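You operate a simulated robot arm through the tools that you are given. There is no shell and no other tool.

The job below is to be done with a simulated robot arm. You get a single attempt, and the scene is never put back.

Task
Run the ram back, stop the pump, turn force and pressure knobs to their lowest marks, open drain and vent.
Fine: clamp lever back to HOLD.

It is judged by the outcome, as a careful person would: the job done as asked, and still so three seconds after it is handed in. It fails if anything else is knocked over, pushed out of place, dropped, spilled or broken.

Robot
A 6-joint arm with a two-finger parallel gripper, fixed in place. Base frame: the origin is on the floor under the middle of its stand, x ahead of it, y to its left, z up. Units: m, degrees, N and s.
With the tool pointing down near the work surface it reaches from about 0.1 to 0.44 m from the base axis. Its first joint turns from -115.0 to 115.0 degrees. Payload 3.43 kg.
The tool frame sits at the grasp point between the pads (the TCP): z along the fingers, y along the line on which they close. The tips reach 0.034 m beyond it. The gripper opens to 0.128 m. The fingers are 0.024 m wide and 0.012 m thick; the gripper's body (0.048 by 0.13 m) begins 0.096 m behind the TCP.
Orientation is that of the tool frame in the base frame, as [roll, pitch, yaw] about the fixed x, y, z axes, in that order (R = Rz(yaw) Ry(pitch) Rx(roll)). With the fingers straight down and closing along the base's y, the tool's x points along the base's -x, its y along +y and its z along -z.

Tools
- The arm moves only by the tool arm_command. Its argument "series" is a list of rows, each a list of 2 entries, a list of its own where there are three numbers: the shift along the tool's x, y, z in m, then the turn, a rotation vector about the tool's x, y, z in degrees. In form: [[[x, y, z], [wx, wy, wz]], ...]. A call has 1 to 20 rows; each row is the pose to reach, as a shift and turn from the pose commanded when the call began, along the tool's axes at that moment. "claw" is the finger opening in m, from 0 to 0.128, set as the call begins (left out, the last holds). Rows are played at 5 a second. More than 0.05 m and 8.6 degrees between two rows, or a gripper value outside its range, and nothing of the call is played. Where a pose cannot be reached the arm comes as near as it can. A force on the tool above 90 N (or 10 N above the force at the start of the call, whichever is more), or a blocked arm, ends the call early, and 0.2 s more pass. The fingers move at their own pace (about 0.153 m/s each) and stop on an object; they squeeze with about 40 N. The grip force told is the motor's: it shows also when the fingers shut on nothing. Time passes only in rows, and 0.2 s behind the last, so rows that repeat a pose let the fingers close. The reply holds the time, the measured pose of the TCP, the force on the tool along the base axes, the opening and the grip force, in the units named above and with some noise, with the torque about the TCP (base axes, N m) and any sound that the robot's microphone picked up.
- Cameras (640 x 400 px; columns grow to the right, rows downward): "scene" is fixed at [0.0535, -0.6568, 1.2846]; the picture's right is [0.60, -0.80, 0.00], its down [-0.33, -0.25, -0.91] and it looks along [0.72, 0.55, -0.42] (base axes); focal length 294 px, centre (320, 200). "wrist" rides on the gripper at [0.076, -0.011, -0.16] in the tool frame; the picture's right is [0.15, 0.99, 0.00], its down [-0.88, 0.13, -0.46] and it looks along [-0.45, 0.07, 0.89] (tool axes); focal length 234 px, centre (320, 200). There is no depth. A picture from a camera that has moved, and an enlarged one, comes with that camera's place and axes in the base frame and with its lens. The place of the scene camera against the robot may be out by one fixed shift of up to 0.012 m in any direction.
- get_image(camera): a new picture of that camera. No time passes.
- slide_trunk(by): slides the trunk up (or, below 0, down) by that many m; the arm rides with it, the base frame stays. It gives what a move gives, with no picture.
- enlarge(camera, box): a new picture of the part [left, top, right, bottom] of that camera's present view, enlarged. No time passes.
- finish_job(): hands the job in; it is judged then, once.

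Places have to be worked out from the pictures, the camera data and where the tool is seen. Open the gripper and draw the arm clear of the work before you hand the job in, unless the task says otherwise.

The tools are called after ">>>" by a JSON object that holds its "fn" and its "kwargs". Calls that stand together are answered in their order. arm_command: Moves the arm, as the interface text tells. Its arguments: {"type":"object","properties":{"series":{"type":"array"},"claw":{"type":"number"}},"required":["series"]} The other tools are called the same way: slide_trunk (by) moves the trunk up or down; get_image (camera) takes a picture; enlarge (camera, box) takes an enlarged picture of a part of a camera's view; finish_job () hands the job in.

At the start:

```text
time: 0.0
position: [0.4437, -0.0502, 1.1383]
tcp_rot: [180.0, -0.1, -180.0]
ft_force: [0.2, 0.7, 0.2]
wrist_torque: [0.02, -0.01, 0.0]
finger_gap: 0.1279
finger_force: 0.1
trunk travel left (down, up): [-0.9, 0.09]
```

scene: 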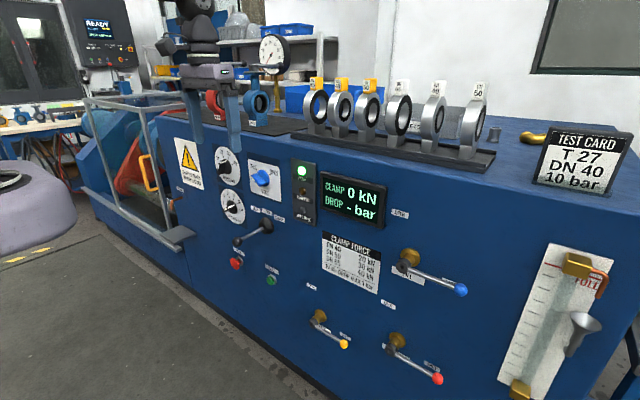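
wrist: 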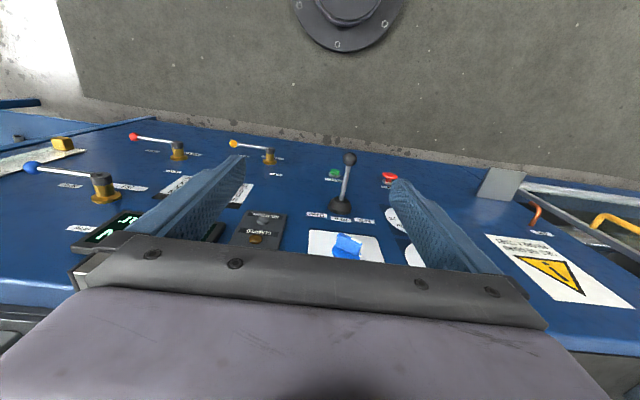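

I'll start by looking at the panel closely in enlarged pictures before any motion.

>>> {"fn": "enlarge", "kwargs": {"camera": "scene", "box": [160, 130, 320, 230]}}

>>> {"fn": "enlarge", "kwargs": {"camera": "scene", "box": [210, 200, 330, 300]}}

>>> {"fn": "enlarge", "kwargs": {"camera": "scene", "box": [290, 230, 480, 390]}}

>>> {"fn": "enlarge", "kwargs": {"camera": "scene", "box": [280, 150, 440, 250]}}

>>> {"fn": "enlarge", "kwargs": {"camera": "scene", "box": [480, 120, 640, 400]}}

>>> {"fn": "enlarge", "kwargs": {"camera": "wrist", "box": [220, 130, 480, 290]}}

>>> {"fn": "enlarge", "kwargs": {"camera": "wrist", "box": [0, 110, 300, 290]}}

```text
4.00 times, centred on (240, 180) of scene
camera zoom: at [0.0535, -0.6568, 1.2846], right [0.6, -0.8, 0.0], down [-0.33, -0.25, -0.91], along [0.72, 0.55, -0.42], focal length 1177 px, centre (640, 280)
```

zoom: 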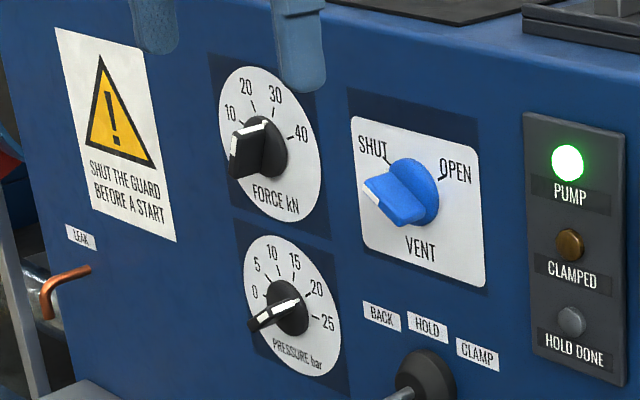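

```text
4.00 times, centred on (270, 250) of scene
camera zoom: at [0.0535, -0.6568, 1.2846], right [0.6, -0.8, 0.0], down [-0.33, -0.25, -0.91], along [0.72, 0.55, -0.42], focal length 1177 px, centre (520, 0)
```

zoom: 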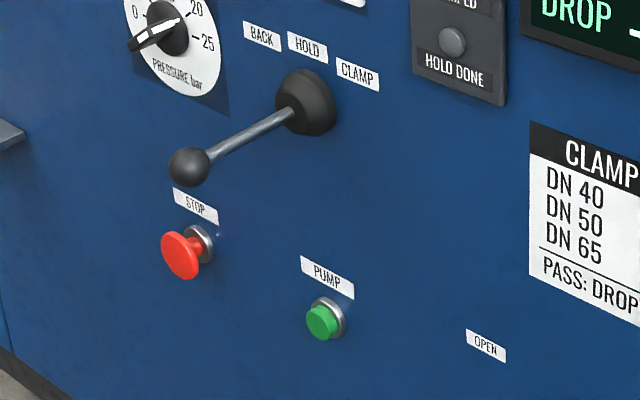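

```text
2.50 times, centred on (385, 310) of scene
camera zoom: at [0.0535, -0.6568, 1.2846], right [0.6, -0.8, 0.0], down [-0.33, -0.25, -0.91], along [0.72, 0.55, -0.42], focal length 736 px, centre (158, -75)
```

zoom: 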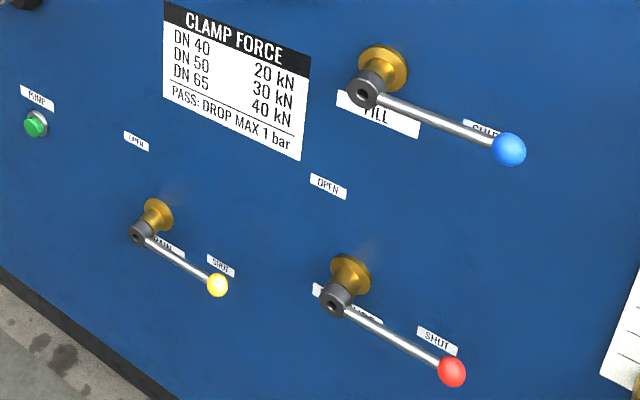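

```text
4.00 times, centred on (360, 200) of scene
camera zoom: at [0.0535, -0.6568, 1.2846], right [0.6, -0.8, 0.0], down [-0.33, -0.25, -0.91], along [0.72, 0.55, -0.42], focal length 1177 px, centre (160, 200)
```

zoom: 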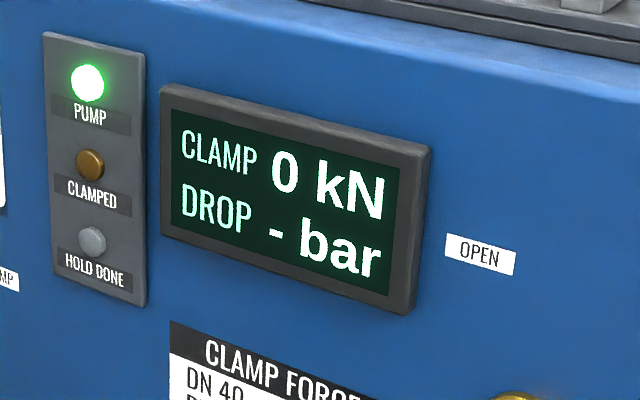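

```text
1.43 times, centred on (560, 260) of scene
camera zoom: at [0.0535, -0.6568, 1.2846], right [0.6, -0.8, 0.0], down [-0.33, -0.25, -0.91], along [0.72, 0.55, -0.42], focal length 420 px, centre (-23, 114)
```

zoom: 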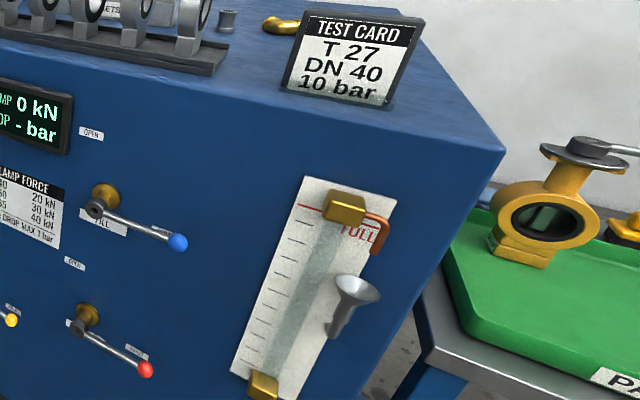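

```text
2.46 times, centred on (350, 210) of wrist
camera zoom: at [0.3674, -0.0632, 1.2975], right [-0.15, 0.99, 0.0], down [0.88, 0.13, 0.46], along [0.45, 0.07, -0.89], focal length 576 px, centre (246, 175)
```

zoom: 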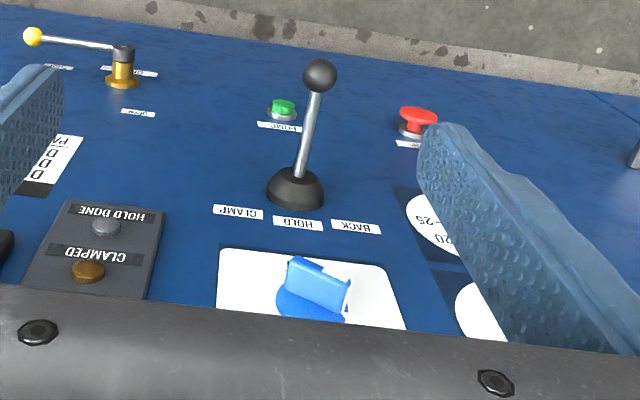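

```text
2.13 times, centred on (150, 200) of wrist
camera zoom: at [0.3674, -0.0632, 1.2975], right [-0.15, 0.99, 0.0], down [0.88, 0.13, 0.46], along [0.45, 0.07, -0.89], focal length 500 px, centre (683, 200)
```

zoom: 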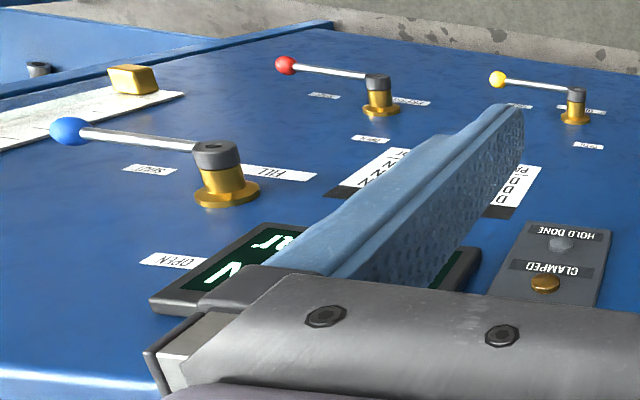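

The lever seems to stick straight out (HOLD) with the pump lamp lit, so the ram must be run back before the pump is stopped. I need sharper views of the labels, knob pointers, and the ram area.

>>> {"fn": "enlarge", "kwargs": {"camera": "scene", "box": [205, 140, 269, 180]}}

>>> {"fn": "enlarge", "kwargs": {"camera": "scene", "box": [205, 185, 269, 225]}}

>>> {"fn": "enlarge", "kwargs": {"camera": "scene", "box": [300, 300, 364, 360]}}

>>> {"fn": "enlarge", "kwargs": {"camera": "scene", "box": [375, 320, 455, 390]}}

>>> {"fn": "enlarge", "kwargs": {"camera": "scene", "box": [70, 80, 230, 260]}}

>>> {"fn": "enlarge", "kwargs": {"camera": "wrist", "box": [110, 110, 290, 200]}}

>>> {"fn": "enlarge", "kwargs": {"camera": "wrist", "box": [440, 140, 640, 330]}}

>>> {"fn": "enlarge", "kwargs": {"camera": "scene", "box": [60, 0, 290, 140]}}

```text
10.00 times, centred on (237, 160) of scene
camera zoom: at [0.0535, -0.6568, 1.2846], right [0.6, -0.8, 0.0], down [-0.33, -0.25, -0.91], along [0.72, 0.55, -0.42], focal length 2943 px, centre (1150, 600)
```

zoom: 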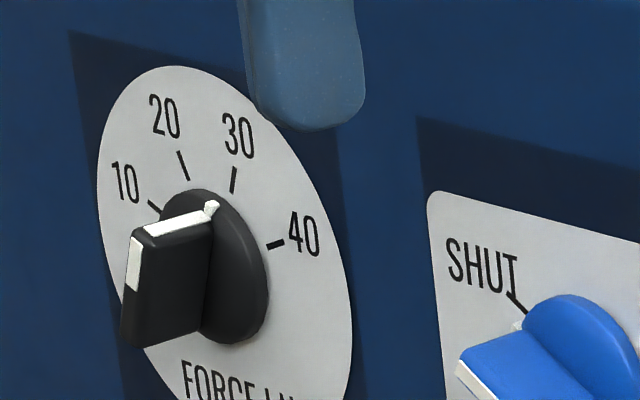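

```text
10.00 times, centred on (237, 205) of scene
camera zoom: at [0.0535, -0.6568, 1.2846], right [0.6, -0.8, 0.0], down [-0.33, -0.25, -0.91], along [0.72, 0.55, -0.42], focal length 2943 px, centre (1150, 150)
```

zoom: 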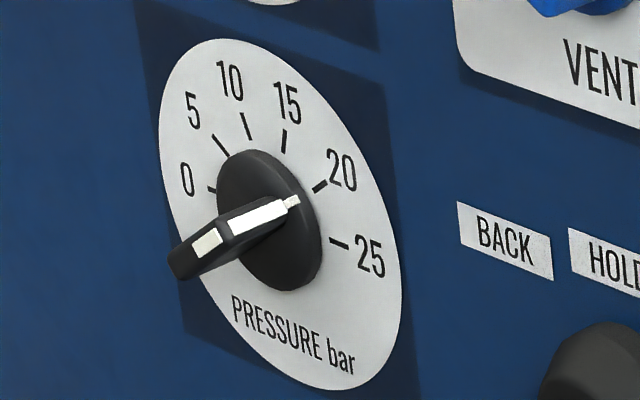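

```text
6.67 times, centred on (332, 330) of scene
camera zoom: at [0.0535, -0.6568, 1.2846], right [0.6, -0.8, 0.0], down [-0.33, -0.25, -0.91], along [0.72, 0.55, -0.42], focal length 1962 px, centre (240, -667)
```

zoom: 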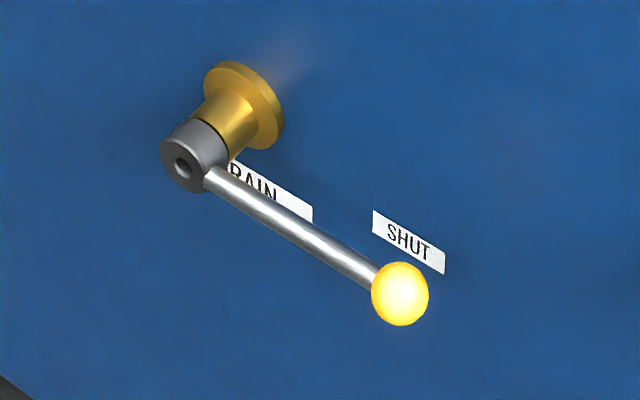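

```text
5.71 times, centred on (415, 355) of scene
camera zoom: at [0.0535, -0.6568, 1.2846], right [0.6, -0.8, 0.0], down [-0.33, -0.25, -0.91], along [0.72, 0.55, -0.42], focal length 1682 px, centre (-223, -686)
```

zoom: 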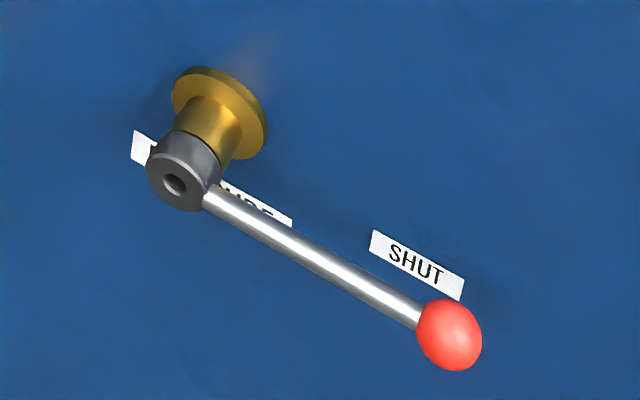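

```text
2.22 times, centred on (150, 170) of scene
camera zoom: at [0.0535, -0.6568, 1.2846], right [0.6, -0.8, 0.0], down [-0.33, -0.25, -0.91], along [0.72, 0.55, -0.42], focal length 654 px, centre (698, 267)
```

zoom: 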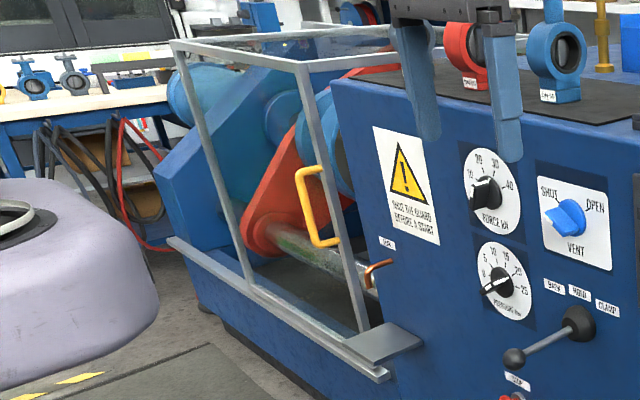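

```text
3.56 times, centred on (200, 155) of wrist
camera zoom: at [0.3674, -0.0632, 1.2975], right [-0.15, 0.99, 0.0], down [0.88, 0.13, 0.46], along [0.45, 0.07, -0.89], focal length 833 px, centre (747, 360)
```

zoom: 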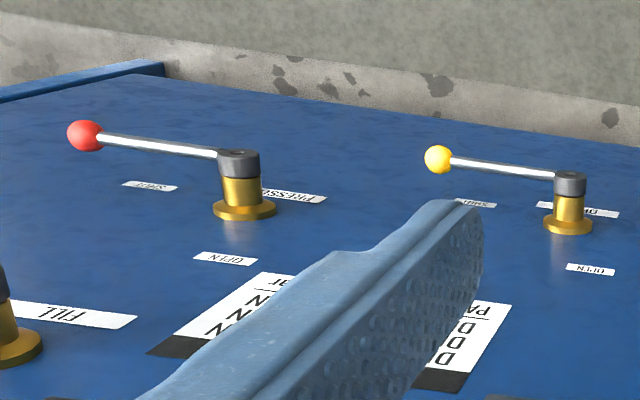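

```text
2.11 times, centred on (540, 235) of wrist
camera zoom: at [0.3674, -0.0632, 1.2975], right [-0.15, 0.99, 0.0], down [0.88, 0.13, 0.46], along [0.45, 0.07, -0.89], focal length 493 px, centre (-143, 126)
```

zoom: 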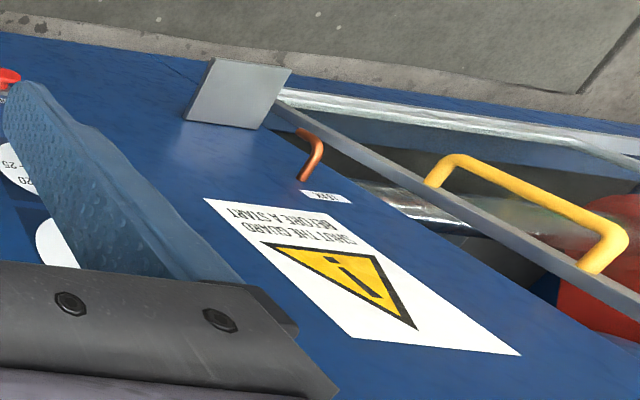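

```text
2.78 times, centred on (175, 70) of scene
camera zoom: at [0.0535, -0.6568, 1.2846], right [0.6, -0.8, 0.0], down [-0.33, -0.25, -0.91], along [0.72, 0.55, -0.42], focal length 819 px, centre (724, 562)
```

zoom: 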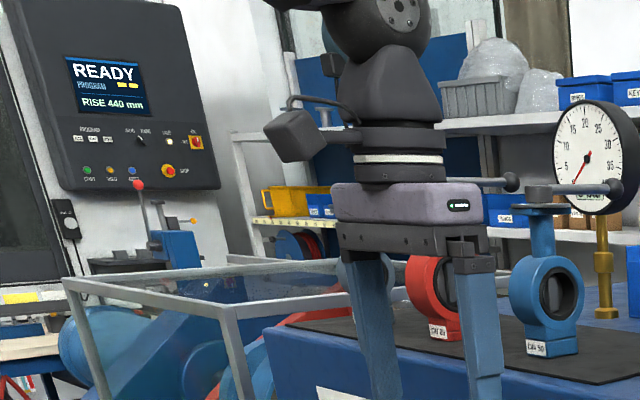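

DRAIN is the yellow lever, PRESSURE the red and FILL the blue. The vent knob points to SHUT, and both dials sit above their lowest marks. By triangulation the panel is near x≈0.65, with the clamp lever sticking straight out at about (0.52–0.64, 0.03, 0.78). I'll tilt the tool forward so the fingers point at the panel, backing off slightly.

>>> {"fn": "arm_command", "kwargs": {"series": [[[0.01, 0, 0], [0, -8.2, 0]], [[0.02, 0, 0], [0, -16.4, 0]], [[0.03, 0, 0], [0, -24.6, 0]], [[0.04, 0, 0], [0, -32.8, 0]], [[0.05, 0, 0], [0, -41, 0]], [[0.06, 0, 0], [0, -49.2, 0]], [[0.07, 0, 0], [0, -57.4, 0]], [[0.07, 0, 0], [0, -65.6, 0]], [[0.07, 0, 0], [0, -73.8, 0]], [[0.07, 0, 0], [0, -82, 0]], [[0.07, 0, 0], [0, -90, 0]], [[0.07, 0, 0], [0, -90, 0]]]}}

```text
time: 2.6
position: [0.4609, -0.1833, 1.1844]
tcp_rot: [109.6, 89.8, 109.5]
ft_force: [-0.1, 0.4, 0.0]
wrist_torque: [-0.04, 0.02, 0.01]
finger_gap: 0.1279
finger_force: 0.0
out of reach, approached as far as the arm can: row 5, 6, 7, 8, 9, 10, 11, 12
trunk travel left (down, up): [-0.9, 0.09]
```

The arm could not hold the tool forward that close to the base and drifted to (0.46, -0.18, 1.18), though the orientation is forward. I'll check where it is.

>>> {"fn": "get_image", "kwargs": {"camera": "scene"}}

>>> {"fn": "get_image", "kwargs": {"camera": "wrist"}}

```text
taken
```

scene: 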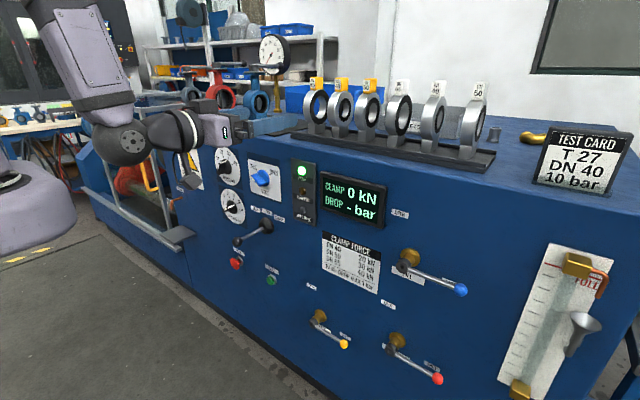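

```text
taken
camera wrist: at [0.301, -0.1954, 1.1073], right [0.0, 0.99, -0.14], down [-0.45, 0.13, 0.88], along [0.89, 0.06, 0.45], focal length 234 px, centre (320, 200)
```

wrist: 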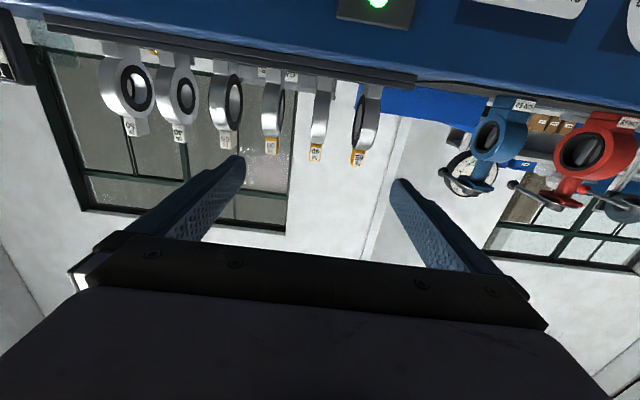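

The tool now points forward at (0.46, -0.18, 1.18), clear of the panel and with nothing below it, so I'll lower the trunk towards the level of the lever and knobs.

>>> {"fn": "slide_trunk", "kwargs": {"by": -0.3}}

>>> {"fn": "get_image", "kwargs": {"camera": "wrist"}}

>>> {"fn": "get_image", "kwargs": {"camera": "scene"}}

```text
time: 5.6
position: [0.4612, -0.1825, 0.8827]
tcp_rot: [127.7, 89.7, 127.7]
ft_force: [0.8, -0.1, -0.6]
wrist_torque: [0.0, 0.04, 0.0]
finger_gap: 0.128
finger_force: 0.0
trunk travel left (down, up): [-0.6, 0.39]
```

```text
taken
camera wrist: at [0.3014, -0.1945, 0.8075], right [0.0, 0.99, -0.14], down [-0.45, 0.13, 0.88], along [0.89, 0.07, 0.45], focal length 234 px, centre (320, 200)
```

wrist: 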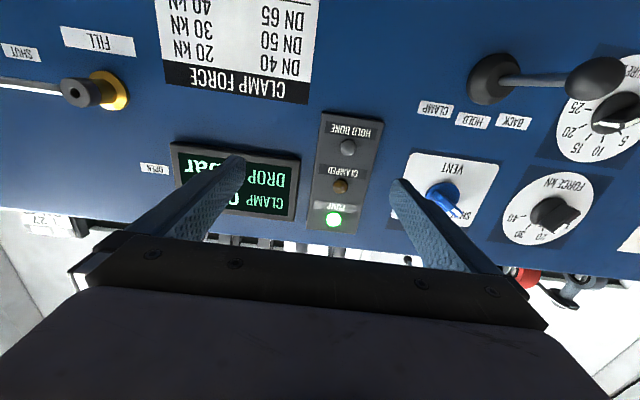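

```text
taken
```

scene: 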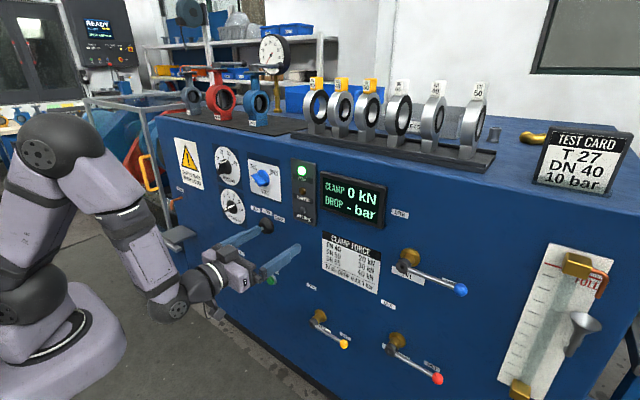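

The panel face comes out at x≈0.651. I judge the lever ball at (0.515, 0.029, 0.777), vent knob at (0.64, 0.028, 0.944), force dial at (0.651, 0.218, 0.945), pressure dial at (0.651, 0.21, 0.79) and STOP at about (0.62, 0.213, 0.55). A small test move will show which pose the shifts are counted from.

>>> {"fn": "arm_command", "kwargs": {"series": [[[0, 0.02, 0.02], [0, 0, 0]], [[0, 0.04, 0.04], [0, 0, 0]]]}}

```text
time: 6.2
position: [0.5035, -0.1443, 0.8884]
tcp_rot: [127.2, 89.4, 127.5]
ft_force: [1.8, 0.6, -0.8]
wrist_torque: [0.02, -0.03, -0.01]
finger_gap: 0.1279
finger_force: 0.1
out of reach, approached as far as the arm can: row 2
trunk travel left (down, up): [-0.6, 0.39]
```

The shift counted from the reached pose, but a limit still shows here, likely because the wrist is at shoulder height with the elbow folded. I'll raise the trunk while lowering the tool in the arm's own frame, to see whether that gives more room.

>>> {"fn": "slide_trunk", "kwargs": {"by": 0.12}}

>>> {"fn": "arm_command", "kwargs": {"series": [[[0.03, 0.02, 0], [0, 0, 0]], [[0.06, 0.04, 0], [0, 0, 0]], [[0.09, 0.06, 0], [0, 0, 0]], [[0.12, 0.08, 0], [0, 0, 0]]]}}

>>> {"fn": "get_image", "kwargs": {"camera": "scene"}}

```text
time: 7.7
position: [0.502, -0.1456, 1.0076]
tcp_rot: [125.5, 89.5, 125.7]
ft_force: [0.0, -0.2, 1.1]
wrist_torque: [0.0, -0.01, 0.02]
finger_gap: 0.1276
finger_force: 0.0
trunk travel left (down, up): [-0.72, 0.27]
```

```text
time: 8.7
position: [0.5584, -0.0512, 0.9355]
tcp_rot: [106.4, 82.5, 108.1]
ft_force: [1.8, 1.0, -0.7]
wrist_torque: [0.01, -0.02, -0.15]
finger_gap: 0.128
finger_force: 0.1
out of reach, approached as far as the arm can: row 1, 2, 3, 4
trunk travel left (down, up): [-0.72, 0.27]
```

```text
taken
```

scene: 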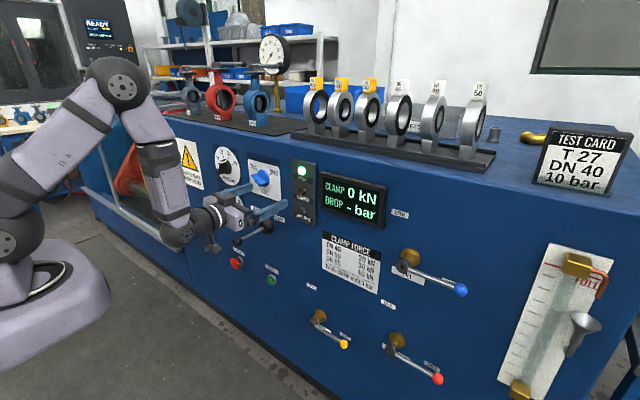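

Lower in the arm's frame made it worse, so the tool needs to sit higher relative to the shoulder, with the trunk lower. I'll raise the tool 0.2 m with a small pull-back, re-squaring its orientation.

>>> {"fn": "arm_command", "kwargs": {"series": [[[-0.04, 0.005, -0.0075], [0.4, -0.4, -1.4]], [[-0.08, 0.01, -0.015], [0.8, -0.8, -2.8]], [[-0.12, 0.015, -0.0225], [1.2, -1.2, -4.2]], [[-0.16, 0.02, -0.03], [1.5, -1.7, -5.7]], [[-0.197, 0.0258, -0.0374], [1.8, -2.1, -7.1]], [[-0.197, 0.0258, -0.0374], [1.8, -2.1, -7.1]]]}}

```text
time: 10.1
position: [0.5227, -0.0524, 1.1409]
tcp_rot: [79.2, 89.7, 79.1]
ft_force: [1.4, 0.3, 0.0]
wrist_torque: [0.02, 0.0, -0.02]
finger_gap: 0.128
finger_force: 0.0
out of reach, approached as far as the arm can: row 3, 4
trunk travel left (down, up): [-0.72, 0.27]
```

That pose was reached cleanly at (0.523, -0.052, 1.141). I'll line up over the lever in y (0.029) at x≈0.50, then lower the trunk to just above the lever.

>>> {"fn": "arm_command", "kwargs": {"series": [[[0, 0.027, -0.008], [0, 0, 0]], [[0, 0.054, -0.015], [0, 0, 0]], [[0, 0.081, -0.022], [0, 0, 0]], [[0, 0.081, -0.022], [0, 0, 0]]]}}

>>> {"fn": "slide_trunk", "kwargs": {"by": -0.27}}

>>> {"fn": "get_image", "kwargs": {"camera": "wrist"}}

>>> {"fn": "get_image", "kwargs": {"camera": "scene"}}

```text
time: 11.1
position: [0.519, -0.0381, 1.1515]
tcp_rot: [90.1, 89.8, 90.4]
ft_force: [-0.6, -0.4, 0.8]
wrist_torque: [0.02, 0.0, 0.02]
finger_gap: 0.128
finger_force: 0.1
out of reach, approached as far as the arm can: row 1, 2, 3, 4
trunk travel left (down, up): [-0.72, 0.27]
```

```text
time: 13.8
position: [0.5204, -0.0383, 0.881]
tcp_rot: [88.5, 89.7, 88.9]
ft_force: [0.6, -0.5, 0.0]
wrist_torque: [-0.02, -0.01, 0.02]
finger_gap: 0.1279
finger_force: 0.1
trunk travel left (down, up): [-0.45, 0.54]
```

```text
taken
camera wrist: at [0.3597, -0.0521, 0.804], right [-0.01, 0.99, -0.14], down [-0.46, 0.12, 0.88], along [0.89, 0.07, 0.45], focal length 234 px, centre (320, 200)
```

wrist: 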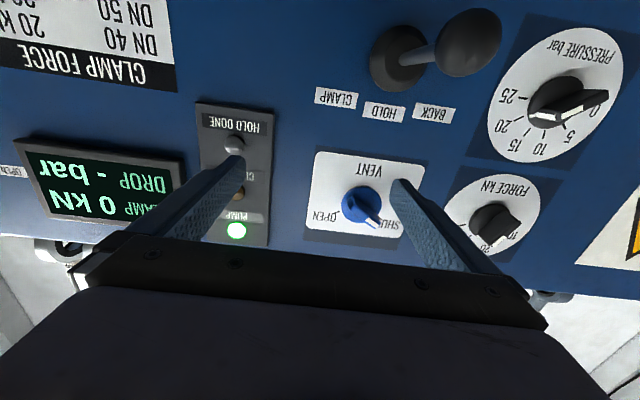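

```text
taken
```

scene: 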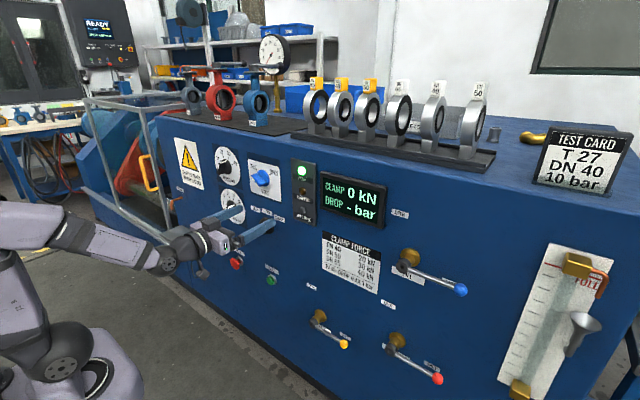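

With the tool level the arm cannot come any closer, so for the lever I'll pitch the tool 45° downward. That suits the arm better, and the fingers then straddle only the ball. I'll move to a pre-pose above and behind the ball, about (0.45, 0.029, 0.88).

>>> {"fn": "arm_command", "kwargs": {"series": [[[0, 0.01, -0.012], [0, 7.5, 0]], [[0, 0.02, -0.024], [0, 15, 0]], [[0, 0.03, -0.036], [0, 22.5, 0]], [[0, 0.04, -0.048], [0, 30, 0]], [[0, 0.055, -0.06], [0, 37.5, 0]], [[0, 0.067, -0.07], [0, 45, 0]], [[0, 0.067, -0.07], [0, 45, 0]]]}}

>>> {"fn": "get_image", "kwargs": {"camera": "wrist"}}

```text
time: 15.4
position: [0.4809, 0.0496, 0.8758]
tcp_rot: [170.6, 43.7, 173.4]
ft_force: [1.3, -6.1, -0.3]
wrist_torque: [0.27, 0.02, 0.47]
finger_gap: 0.1277
finger_force: 0.0
out of reach, approached as far as the arm can: row 1, 2, 3, 4, 5, 6, 7
trunk travel left (down, up): [-0.45, 0.54]
```

```text
taken
camera wrist: at [0.3152, 0.0306, 0.9354], right [-0.1, 0.99, 0.02], down [0.32, 0.02, 0.95], along [0.94, 0.1, -0.32], focal length 234 px, centre (320, 200)
```

wrist: 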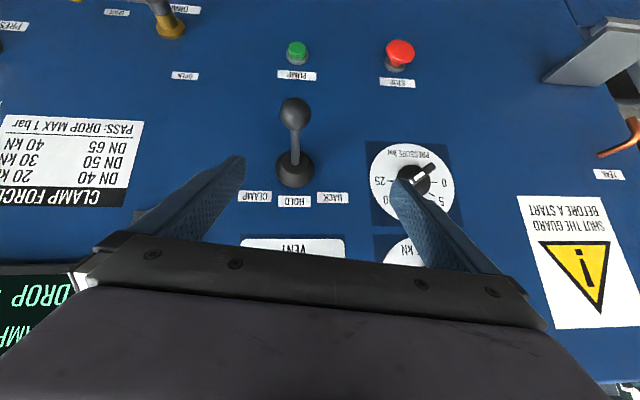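

The arm again settled a little off, at (0.481, 0.050, 0.876), and a side force of -6 N shows. I'll check the scene for what the arm is doing and whether anything is touching.

>>> {"fn": "get_image", "kwargs": {"camera": "scene"}}

>>> {"fn": "enlarge", "kwargs": {"camera": "scene", "box": [0, 120, 300, 400]}}

>>> {"fn": "arm_command", "kwargs": {"series": [[[0, 0, 0], [0, 0, 0]], [[0, 0, 0], [0, 0, 0]]]}}

```text
taken
```

scene: 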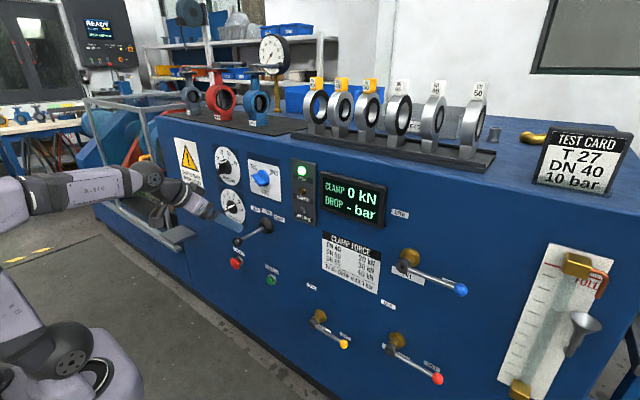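

```text
1.43 times, centred on (150, 260) of scene
camera zoom: at [0.0535, -0.6568, 1.2846], right [0.6, -0.8, 0.0], down [-0.33, -0.25, -0.91], along [0.72, 0.55, -0.42], focal length 420 px, centre (563, 114)
```

zoom: 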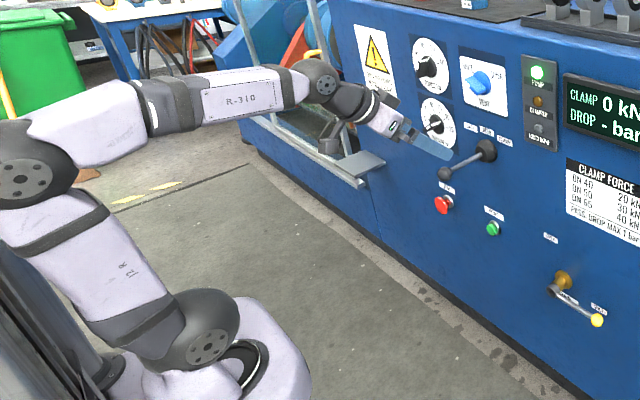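

```text
time: 16.1
position: [0.4834, 0.0312, 0.8773]
tcp_rot: [179.7, 45.0, -179.8]
ft_force: [0.6, -0.1, -0.1]
wrist_torque: [0.01, 0.0, 0.01]
finger_gap: 0.128
finger_force: 0.0
trunk travel left (down, up): [-0.45, 0.54]
```

It has now settled exactly at (0.483, 0.031, 0.877) with 45° pitch and no contact force. The ball checks out at about (0.515, 0.028, 0.773), so I'll bring the open fingers down to straddle it.

>>> {"fn": "arm_command", "kwargs": {"series": [[[0.0125, -0.001, 0.024], [0, 0, 0]], [[0.025, -0.002, 0.047], [0, 0, 0]], [[0.037, -0.003, 0.071], [0, 0, 0]], [[0.0498, -0.003, 0.0945], [0, 0, 0]], [[0.0498, -0.003, 0.0945], [0, 0, 0]], [[0.0498, -0.003, 0.0945], [0, 0, 0]]]}}

>>> {"fn": "get_image", "kwargs": {"camera": "wrist"}}

>>> {"fn": "enlarge", "kwargs": {"camera": "scene", "box": [150, 170, 310, 270]}}

```text
time: 17.4
position: [0.5129, 0.03, 0.777]
tcp_rot: [179.6, 45.0, -179.9]
ft_force: [-0.8, 0.1, 0.1]
wrist_torque: [0.0, 0.01, 0.05]
finger_gap: 0.128
finger_force: 0.1
trunk travel left (down, up): [-0.45, 0.54]
```

```text
taken
camera wrist: at [0.348, 0.0158, 0.8354], right [-0.11, 0.99, -0.1], down [0.3, 0.13, 0.95], along [0.95, 0.07, -0.31], focal length 234 px, centre (320, 200)
```

wrist: 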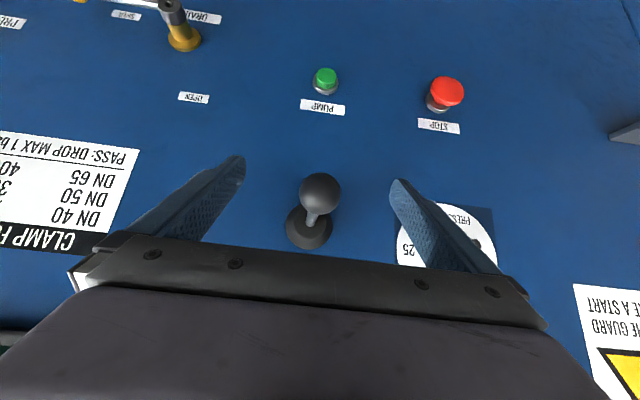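

```text
4.00 times, centred on (230, 220) of scene
camera zoom: at [0.0535, -0.6568, 1.2846], right [0.6, -0.8, 0.0], down [-0.33, -0.25, -0.91], along [0.72, 0.55, -0.42], focal length 1177 px, centre (680, 120)
```

zoom: 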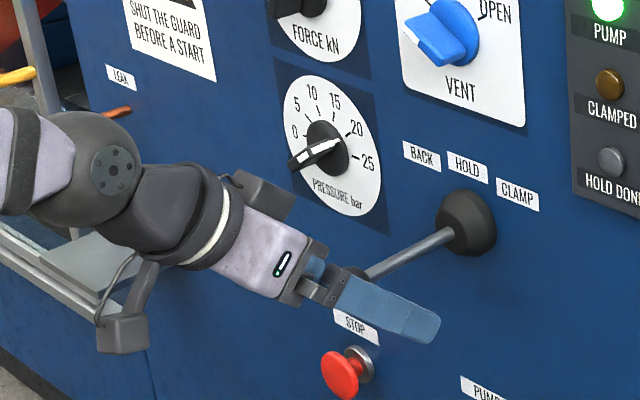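

The ball sits between the pads at the TCP, with the fingers evenly spaced around it. I'll close loosely around the ball (42 mm) and read the force.

>>> {"fn": "arm_command", "kwargs": {"series": [[[0, -0.002, 0], [0, 0, 0]], [[0, -0.002, 0], [0, 0, 0]], [[0, -0.002, 0], [0, 0, 0]], [[0, -0.002, 0], [0, 0, 0]]], "claw": 0.042}}

>>> {"fn": "get_image", "kwargs": {"camera": "wrist"}}

```text
time: 18.4
position: [0.5136, 0.0273, 0.7772]
tcp_rot: [179.5, 45.0, -179.9]
ft_force: [-0.7, -0.3, -0.3]
wrist_torque: [0.01, -0.02, 0.0]
finger_gap: 0.0418
finger_force: 0.0
trunk travel left (down, up): [-0.45, 0.54]
```

```text
taken
camera wrist: at [0.3481, 0.0137, 0.8359], right [-0.11, 0.99, -0.1], down [0.3, 0.13, 0.95], along [0.95, 0.07, -0.31], focal length 234 px, centre (320, 200)
```

wrist: 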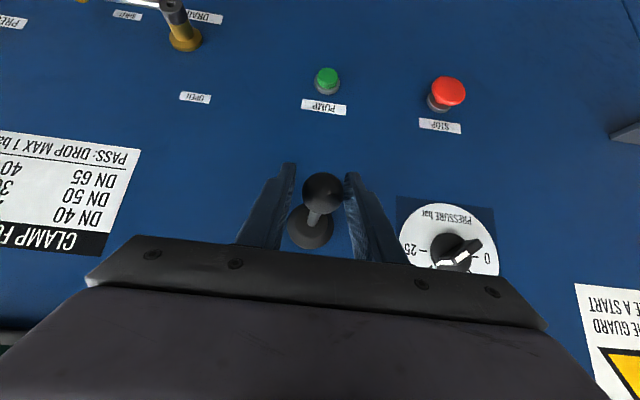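

The loose grip is around the ball with no force. Now I'll swing the lever toward +y (the BACK side) along its arc, checking for force and sound.

>>> {"fn": "arm_command", "kwargs": {"series": [[[-0.0004, 0.0106, 0.0004], [0, 0, 0]], [[-0.0013, 0.0212, 0.0013], [0, 0, 0]], [[-0.003, 0.0316, 0.003], [0, 0, 0]], [[-0.0052, 0.0417, 0.0052], [0, 0, 0]], [[-0.0081, 0.0516, 0.0081], [0, 0, 0]]]}}

>>> {"fn": "get_image", "kwargs": {"camera": "wrist"}}

>>> {"fn": "get_image", "kwargs": {"camera": "scene"}}

```text
time: 19.6
position: [0.5258, 0.0783, 0.7783]
tcp_rot: [179.6, 45.0, -179.9]
ft_force: [0.6, 0.0, -0.4]
wrist_torque: [0.01, 0.01, -0.02]
finger_gap: 0.0423
finger_force: 0.1
trunk travel left (down, up): [-0.45, 0.54]
```

```text
taken
camera wrist: at [0.3595, 0.065, 0.8364], right [-0.11, 0.99, -0.1], down [0.3, 0.13, 0.95], along [0.95, 0.07, -0.31], focal length 234 px, centre (320, 200)
```

wrist: 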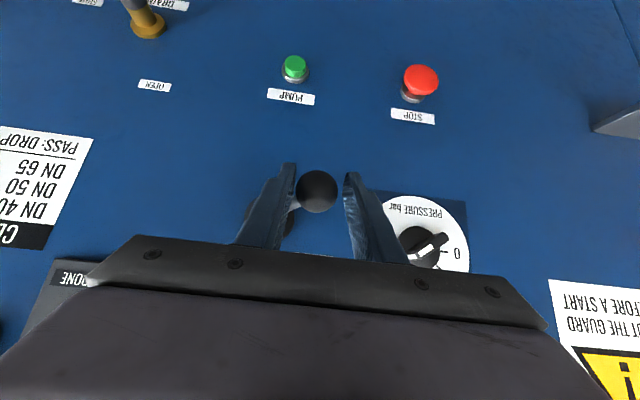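

```text
taken
```

scene: 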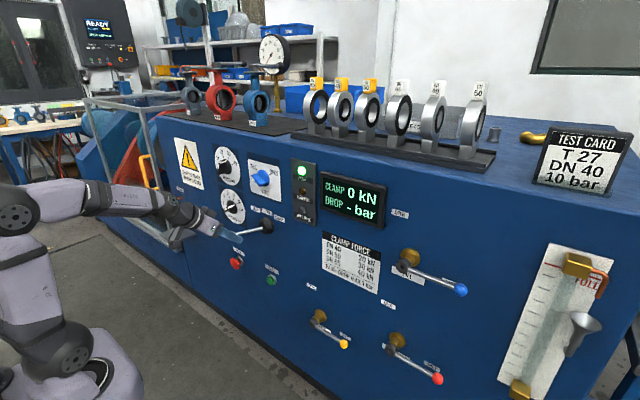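

The ball moved with the fingers and no stop is felt yet. I'll compare the ram area, then swing a bit further until it meets its stop.

>>> {"fn": "enlarge", "kwargs": {"camera": "scene", "box": [70, 100, 230, 200]}}

>>> {"fn": "arm_command", "kwargs": {"series": [[[-0.0017, 0.0045, 0.0017], [0, 0, 0]], [[-0.0034, 0.009, 0.0034], [0, 0, 0]], [[-0.0034, 0.009, 0.0034], [0, 0, 0]]]}}

>>> {"fn": "enlarge", "kwargs": {"camera": "scene", "box": [70, 100, 230, 200]}}

>>> {"fn": "enlarge", "kwargs": {"camera": "scene", "box": [180, 170, 340, 270]}}

>>> {"fn": "get_image", "kwargs": {"camera": "wrist"}}

```text
4.00 times, centred on (150, 150) of scene
camera zoom: at [0.0535, -0.6568, 1.2846], right [0.6, -0.8, 0.0], down [-0.33, -0.25, -0.91], along [0.72, 0.55, -0.42], focal length 1177 px, centre (1000, 400)
```

zoom: 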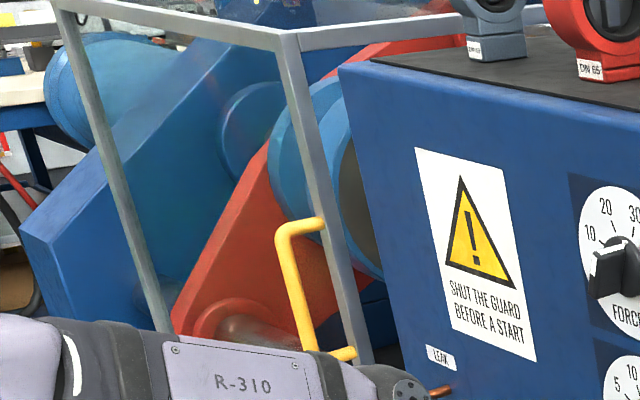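

```text
time: 20.4
position: [0.5293, 0.0859, 0.7763]
tcp_rot: [179.7, 44.9, 180.0]
ft_force: [-7.7, -14.9, -0.3]
wrist_torque: [-0.07, 0.05, -0.38]
finger_gap: 0.0501
finger_force: 7.3
trunk travel left (down, up): [-0.45, 0.54]
```

```text
4.00 times, centred on (150, 150) of scene
camera zoom: at [0.0535, -0.6568, 1.2846], right [0.6, -0.8, 0.0], down [-0.33, -0.25, -0.91], along [0.72, 0.55, -0.42], focal length 1177 px, centre (1000, 400)
```

zoom: 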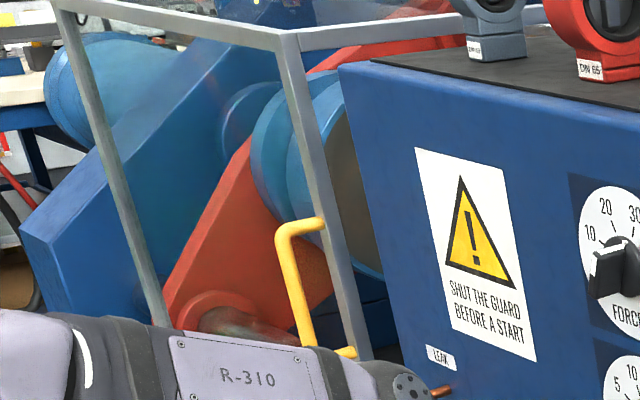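

```text
4.00 times, centred on (260, 220) of scene
camera zoom: at [0.0535, -0.6568, 1.2846], right [0.6, -0.8, 0.0], down [-0.33, -0.25, -0.91], along [0.72, 0.55, -0.42], focal length 1177 px, centre (560, 120)
```

zoom: 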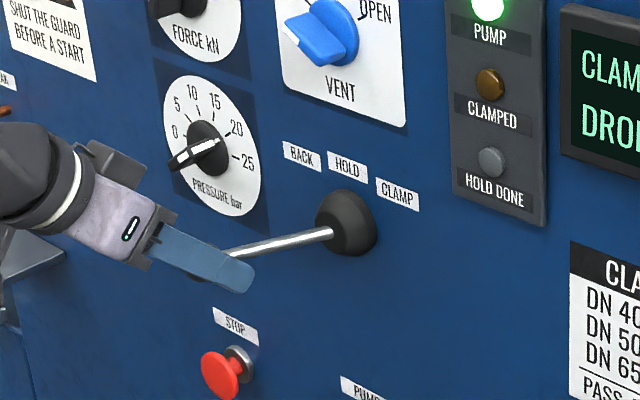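

```text
taken
camera wrist: at [0.3629, 0.0722, 0.8362], right [-0.11, 0.99, -0.1], down [0.3, 0.13, 0.94], along [0.95, 0.07, -0.31], focal length 234 px, centre (320, 200)
```

wrist: 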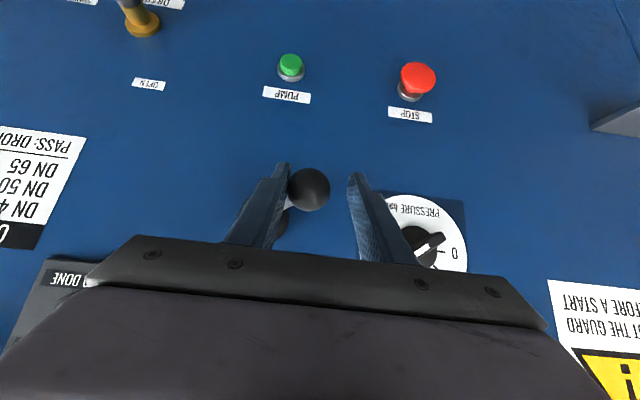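

The red crosshead is moving away in the guard, so the ram is running back, and the lever has met its stop at BACK (15 N). I'll ease off slightly and wait while it travels.

>>> {"fn": "arm_command", "kwargs": {"series": [[[0, -0.005, 0], [0, 0, 0]], [[0, -0.005, 0], [0, 0, 0]], [[0, -0.005, 0], [0, 0, 0]], [[0, -0.005, 0], [0, 0, 0]], [[0, -0.005, 0], [0, 0, 0]], [[0, -0.005, 0], [0, 0, 0]], [[0, -0.005, 0], [0, 0, 0]], [[0, -0.005, 0], [0, 0, 0]], [[0, -0.005, 0], [0, 0, 0]], [[0, -0.005, 0], [0, 0, 0]], [[0, -0.005, 0], [0, 0, 0]], [[0, -0.005, 0], [0, 0, 0]], [[0, -0.005, 0], [0, 0, 0]], [[0, -0.005, 0], [0, 0, 0]], [[0, -0.005, 0], [0, 0, 0]]]}}

>>> {"fn": "enlarge", "kwargs": {"camera": "scene", "box": [70, 100, 230, 200]}}

>>> {"fn": "get_image", "kwargs": {"camera": "scene"}}

```text
time: 23.6
position: [0.5298, 0.0824, 0.7754]
tcp_rot: [179.5, 44.8, -179.9]
ft_force: [-5.4, -6.6, -6.8]
wrist_torque: [0.14, 0.16, -0.26]
finger_gap: 0.0455
finger_force: 2.8
trunk travel left (down, up): [-0.45, 0.54]
```

```text
4.00 times, centred on (150, 150) of scene
camera zoom: at [0.0535, -0.6568, 1.2846], right [0.6, -0.8, 0.0], down [-0.33, -0.25, -0.91], along [0.72, 0.55, -0.42], focal length 1177 px, centre (1000, 400)
```

zoom: 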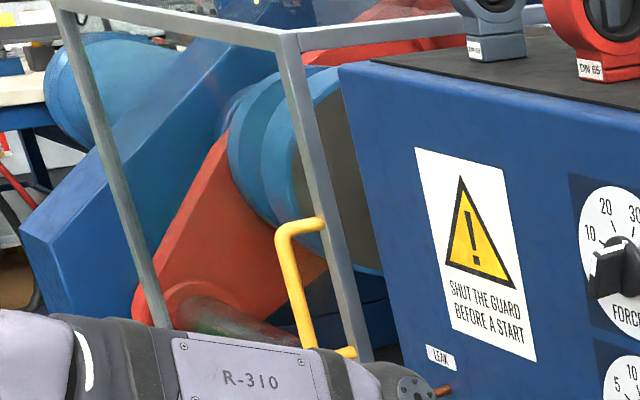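

```text
taken
```

scene: 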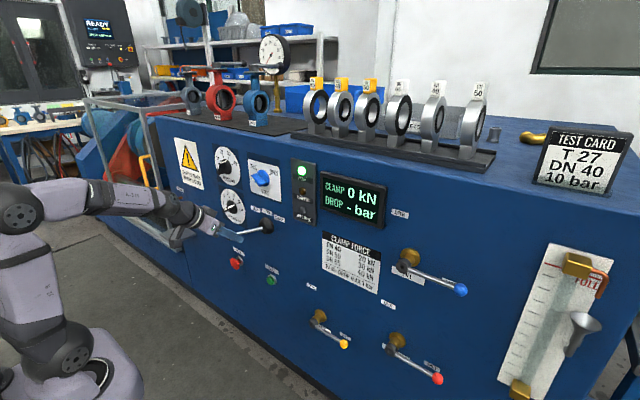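

The ram is still travelling steadily (about 1 cm/s). I'll keep waiting with the lever held at BACK.

>>> {"fn": "arm_command", "kwargs": {"series": [[[0, -0.002, 0], [0, 0, 0]], [[0, -0.002, 0], [0, 0, 0]], [[0, -0.002, 0], [0, 0, 0]], [[0, -0.002, 0], [0, 0, 0]], [[0, -0.002, 0], [0, 0, 0]], [[0, -0.002, 0], [0, 0, 0]], [[0, -0.002, 0], [0, 0, 0]], [[0, -0.002, 0], [0, 0, 0]], [[0, -0.002, 0], [0, 0, 0]], [[0, -0.002, 0], [0, 0, 0]], [[0, -0.002, 0], [0, 0, 0]], [[0, -0.002, 0], [0, 0, 0]], [[0, -0.002, 0], [0, 0, 0]], [[0, -0.002, 0], [0, 0, 0]], [[0, -0.002, 0], [0, 0, 0]], [[0, -0.002, 0], [0, 0, 0]], [[0, -0.002, 0], [0, 0, 0]], [[0, -0.002, 0], [0, 0, 0]], [[0, -0.002, 0], [0, 0, 0]], [[0, -0.002, 0], [0, 0, 0]]]}}

>>> {"fn": "enlarge", "kwargs": {"camera": "scene", "box": [70, 100, 230, 200]}}

>>> {"fn": "get_image", "kwargs": {"camera": "wrist"}}

```text
time: 27.9
position: [0.5311, 0.0811, 0.7776]
tcp_rot: [179.6, 45.0, -180.0]
ft_force: [0.9, -2.7, -0.1]
wrist_torque: [-0.01, -0.02, -0.03]
finger_gap: 0.0428
finger_force: 1.0
trunk travel left (down, up): [-0.45, 0.54]
```

```text
4.00 times, centred on (150, 150) of scene
camera zoom: at [0.0535, -0.6568, 1.2846], right [0.6, -0.8, 0.0], down [-0.33, -0.25, -0.91], along [0.72, 0.55, -0.42], focal length 1177 px, centre (1000, 400)
```

zoom: 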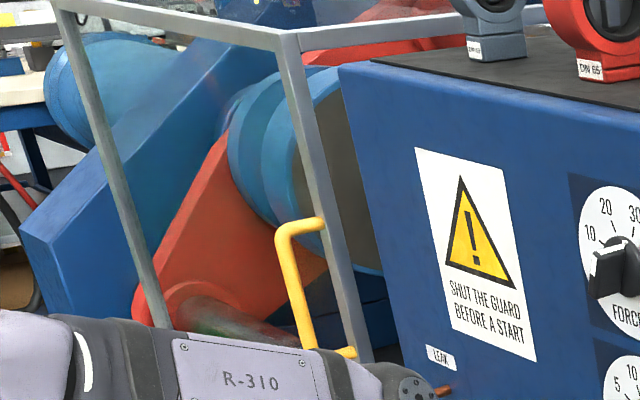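

```text
taken
camera wrist: at [0.364, 0.067, 0.8358], right [-0.11, 0.99, -0.1], down [0.3, 0.13, 0.95], along [0.95, 0.07, -0.31], focal length 234 px, centre (320, 200)
```

wrist: 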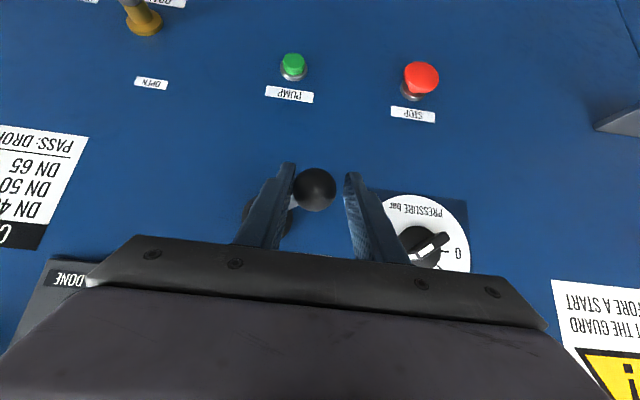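

The two pictures 4 s apart match, so the ram seems to be at its end. To be sure, I'll press the lever fully to its BACK stop once more, wait, and compare.

>>> {"fn": "arm_command", "kwargs": {"series": [[[0, 0.006, 0], [0, 0, 0]], [[0, 0.006, 0], [0, 0, 0]], [[0, 0.006, 0], [0, 0, 0]], [[0, 0.006, 0], [0, 0, 0]], [[0, 0.006, 0], [0, 0, 0]], [[0, 0.006, 0], [0, 0, 0]], [[0, 0.006, 0], [0, 0, 0]], [[0, 0.006, 0], [0, 0, 0]], [[0, 0.006, 0], [0, 0, 0]], [[0, 0.006, 0], [0, 0, 0]]]}}

>>> {"fn": "enlarge", "kwargs": {"camera": "scene", "box": [70, 100, 230, 200]}}

>>> {"fn": "enlarge", "kwargs": {"camera": "scene", "box": [180, 170, 340, 270]}}

```text
time: 30.1
position: [0.53, 0.086, 0.7767]
tcp_rot: [179.7, 44.9, -179.9]
ft_force: [-2.5, -14.5, -5.4]
wrist_torque: [0.11, 0.11, -0.25]
finger_gap: 0.0504
finger_force: 7.4
trunk travel left (down, up): [-0.45, 0.54]
```

```text
4.00 times, centred on (150, 150) of scene
camera zoom: at [0.0535, -0.6568, 1.2846], right [0.6, -0.8, 0.0], down [-0.33, -0.25, -0.91], along [0.72, 0.55, -0.42], focal length 1177 px, centre (1000, 400)
```

zoom: 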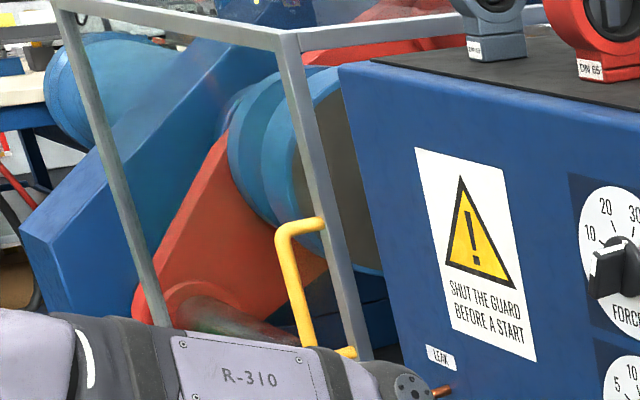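

```text
4.00 times, centred on (260, 220) of scene
camera zoom: at [0.0535, -0.6568, 1.2846], right [0.6, -0.8, 0.0], down [-0.33, -0.25, -0.91], along [0.72, 0.55, -0.42], focal length 1177 px, centre (560, 120)
```

zoom: 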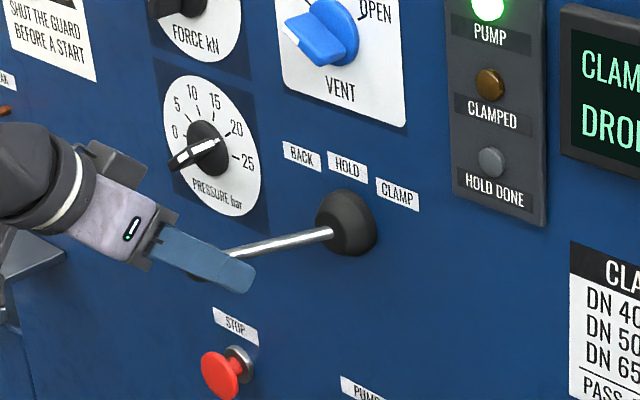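

No change after another 2 s at the stop, so the ram is fully back. Now I'll swing the lever back along the arc to the exact HOLD pose recorded before and compare the picture.

>>> {"fn": "arm_command", "kwargs": {"series": [[[0.0028, -0.01, -0.0028], [0, 0, 0]], [[0.0053, -0.02, -0.0053], [0, 0, 0]], [[0.0076, -0.03, -0.0076], [0, 0, 0]], [[0.0095, -0.04, -0.0095], [0, 0, 0]], [[0.011, -0.05, -0.011], [0, 0, 0]], [[0.01146, -0.0596, -0.01146], [0, 0, 0]], [[0.01146, -0.0596, -0.01146], [0, 0, 0]], [[0.01146, -0.0596, -0.01146], [0, 0, 0]]]}}

>>> {"fn": "get_image", "kwargs": {"camera": "wrist"}}

>>> {"fn": "enlarge", "kwargs": {"camera": "scene", "box": [70, 100, 230, 200]}}

```text
time: 31.9
position: [0.5147, 0.0257, 0.777]
tcp_rot: [179.6, 45.0, -179.8]
ft_force: [0.3, -0.3, -0.7]
wrist_torque: [-0.03, -0.01, 0.01]
finger_gap: 0.042
finger_force: 0.0
trunk travel left (down, up): [-0.45, 0.54]
```

```text
taken
camera wrist: at [0.3479, 0.0128, 0.8356], right [-0.11, 0.99, -0.1], down [0.3, 0.13, 0.95], along [0.95, 0.07, -0.31], focal length 234 px, centre (320, 200)
```

wrist: 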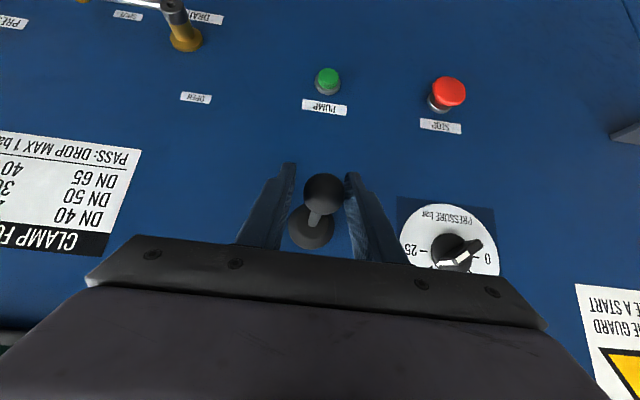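

```text
4.00 times, centred on (150, 150) of scene
camera zoom: at [0.0535, -0.6568, 1.2846], right [0.6, -0.8, 0.0], down [-0.33, -0.25, -0.91], along [0.72, 0.55, -0.42], focal length 1177 px, centre (1000, 400)
```

zoom: 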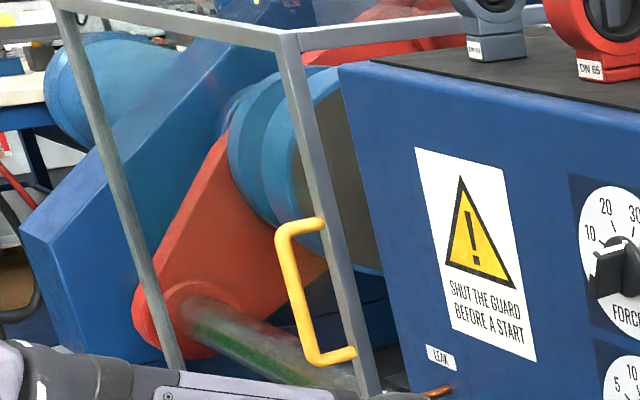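

The ball is at the same pixel as at the start, so the lever is back at HOLD and the ram has stayed back. I'll open the fingers fully, then retreat up and back the way I came.

>>> {"fn": "arm_command", "kwargs": {"series": [[[0, 0, 0], [0, 0, 0]], [[0, 0, 0], [0, 0, 0]], [[0, 0, 0], [0, 0, 0]], [[0, 0, 0], [0, 0, 0]], [[-0.0125, 0, -0.02], [0, 0, 0]], [[-0.025, 0, -0.045], [0, 0, 0]], [[-0.037, 0, -0.068], [0, 0, 0]], [[-0.0498, 0, -0.0925], [0, 0, 0]], [[-0.0498, 0, -0.0925], [0, 0, 0]]], "claw": 0.128}}

>>> {"fn": "get_image", "kwargs": {"camera": "wrist"}}

```text
time: 33.9
position: [0.4851, 0.0281, 0.8767]
tcp_rot: [179.6, 45.0, -179.8]
ft_force: [0.7, -1.0, 0.1]
wrist_torque: [0.03, 0.02, -0.03]
finger_gap: 0.1282
finger_force: 0.1
trunk travel left (down, up): [-0.45, 0.54]
```

```text
taken
camera wrist: at [0.3188, 0.0138, 0.9357], right [-0.11, 0.99, -0.1], down [0.3, 0.13, 0.95], along [0.95, 0.08, -0.31], focal length 234 px, centre (320, 200)
```

wrist: 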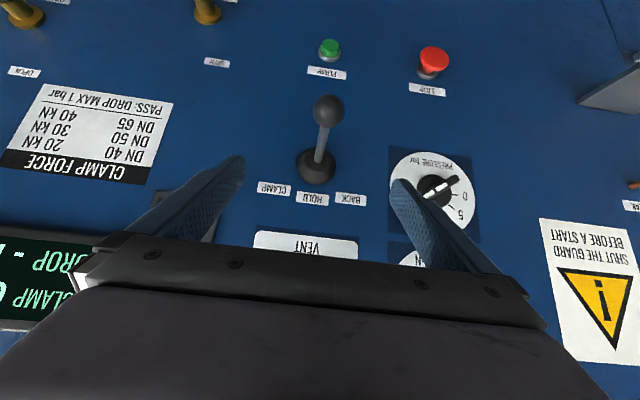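

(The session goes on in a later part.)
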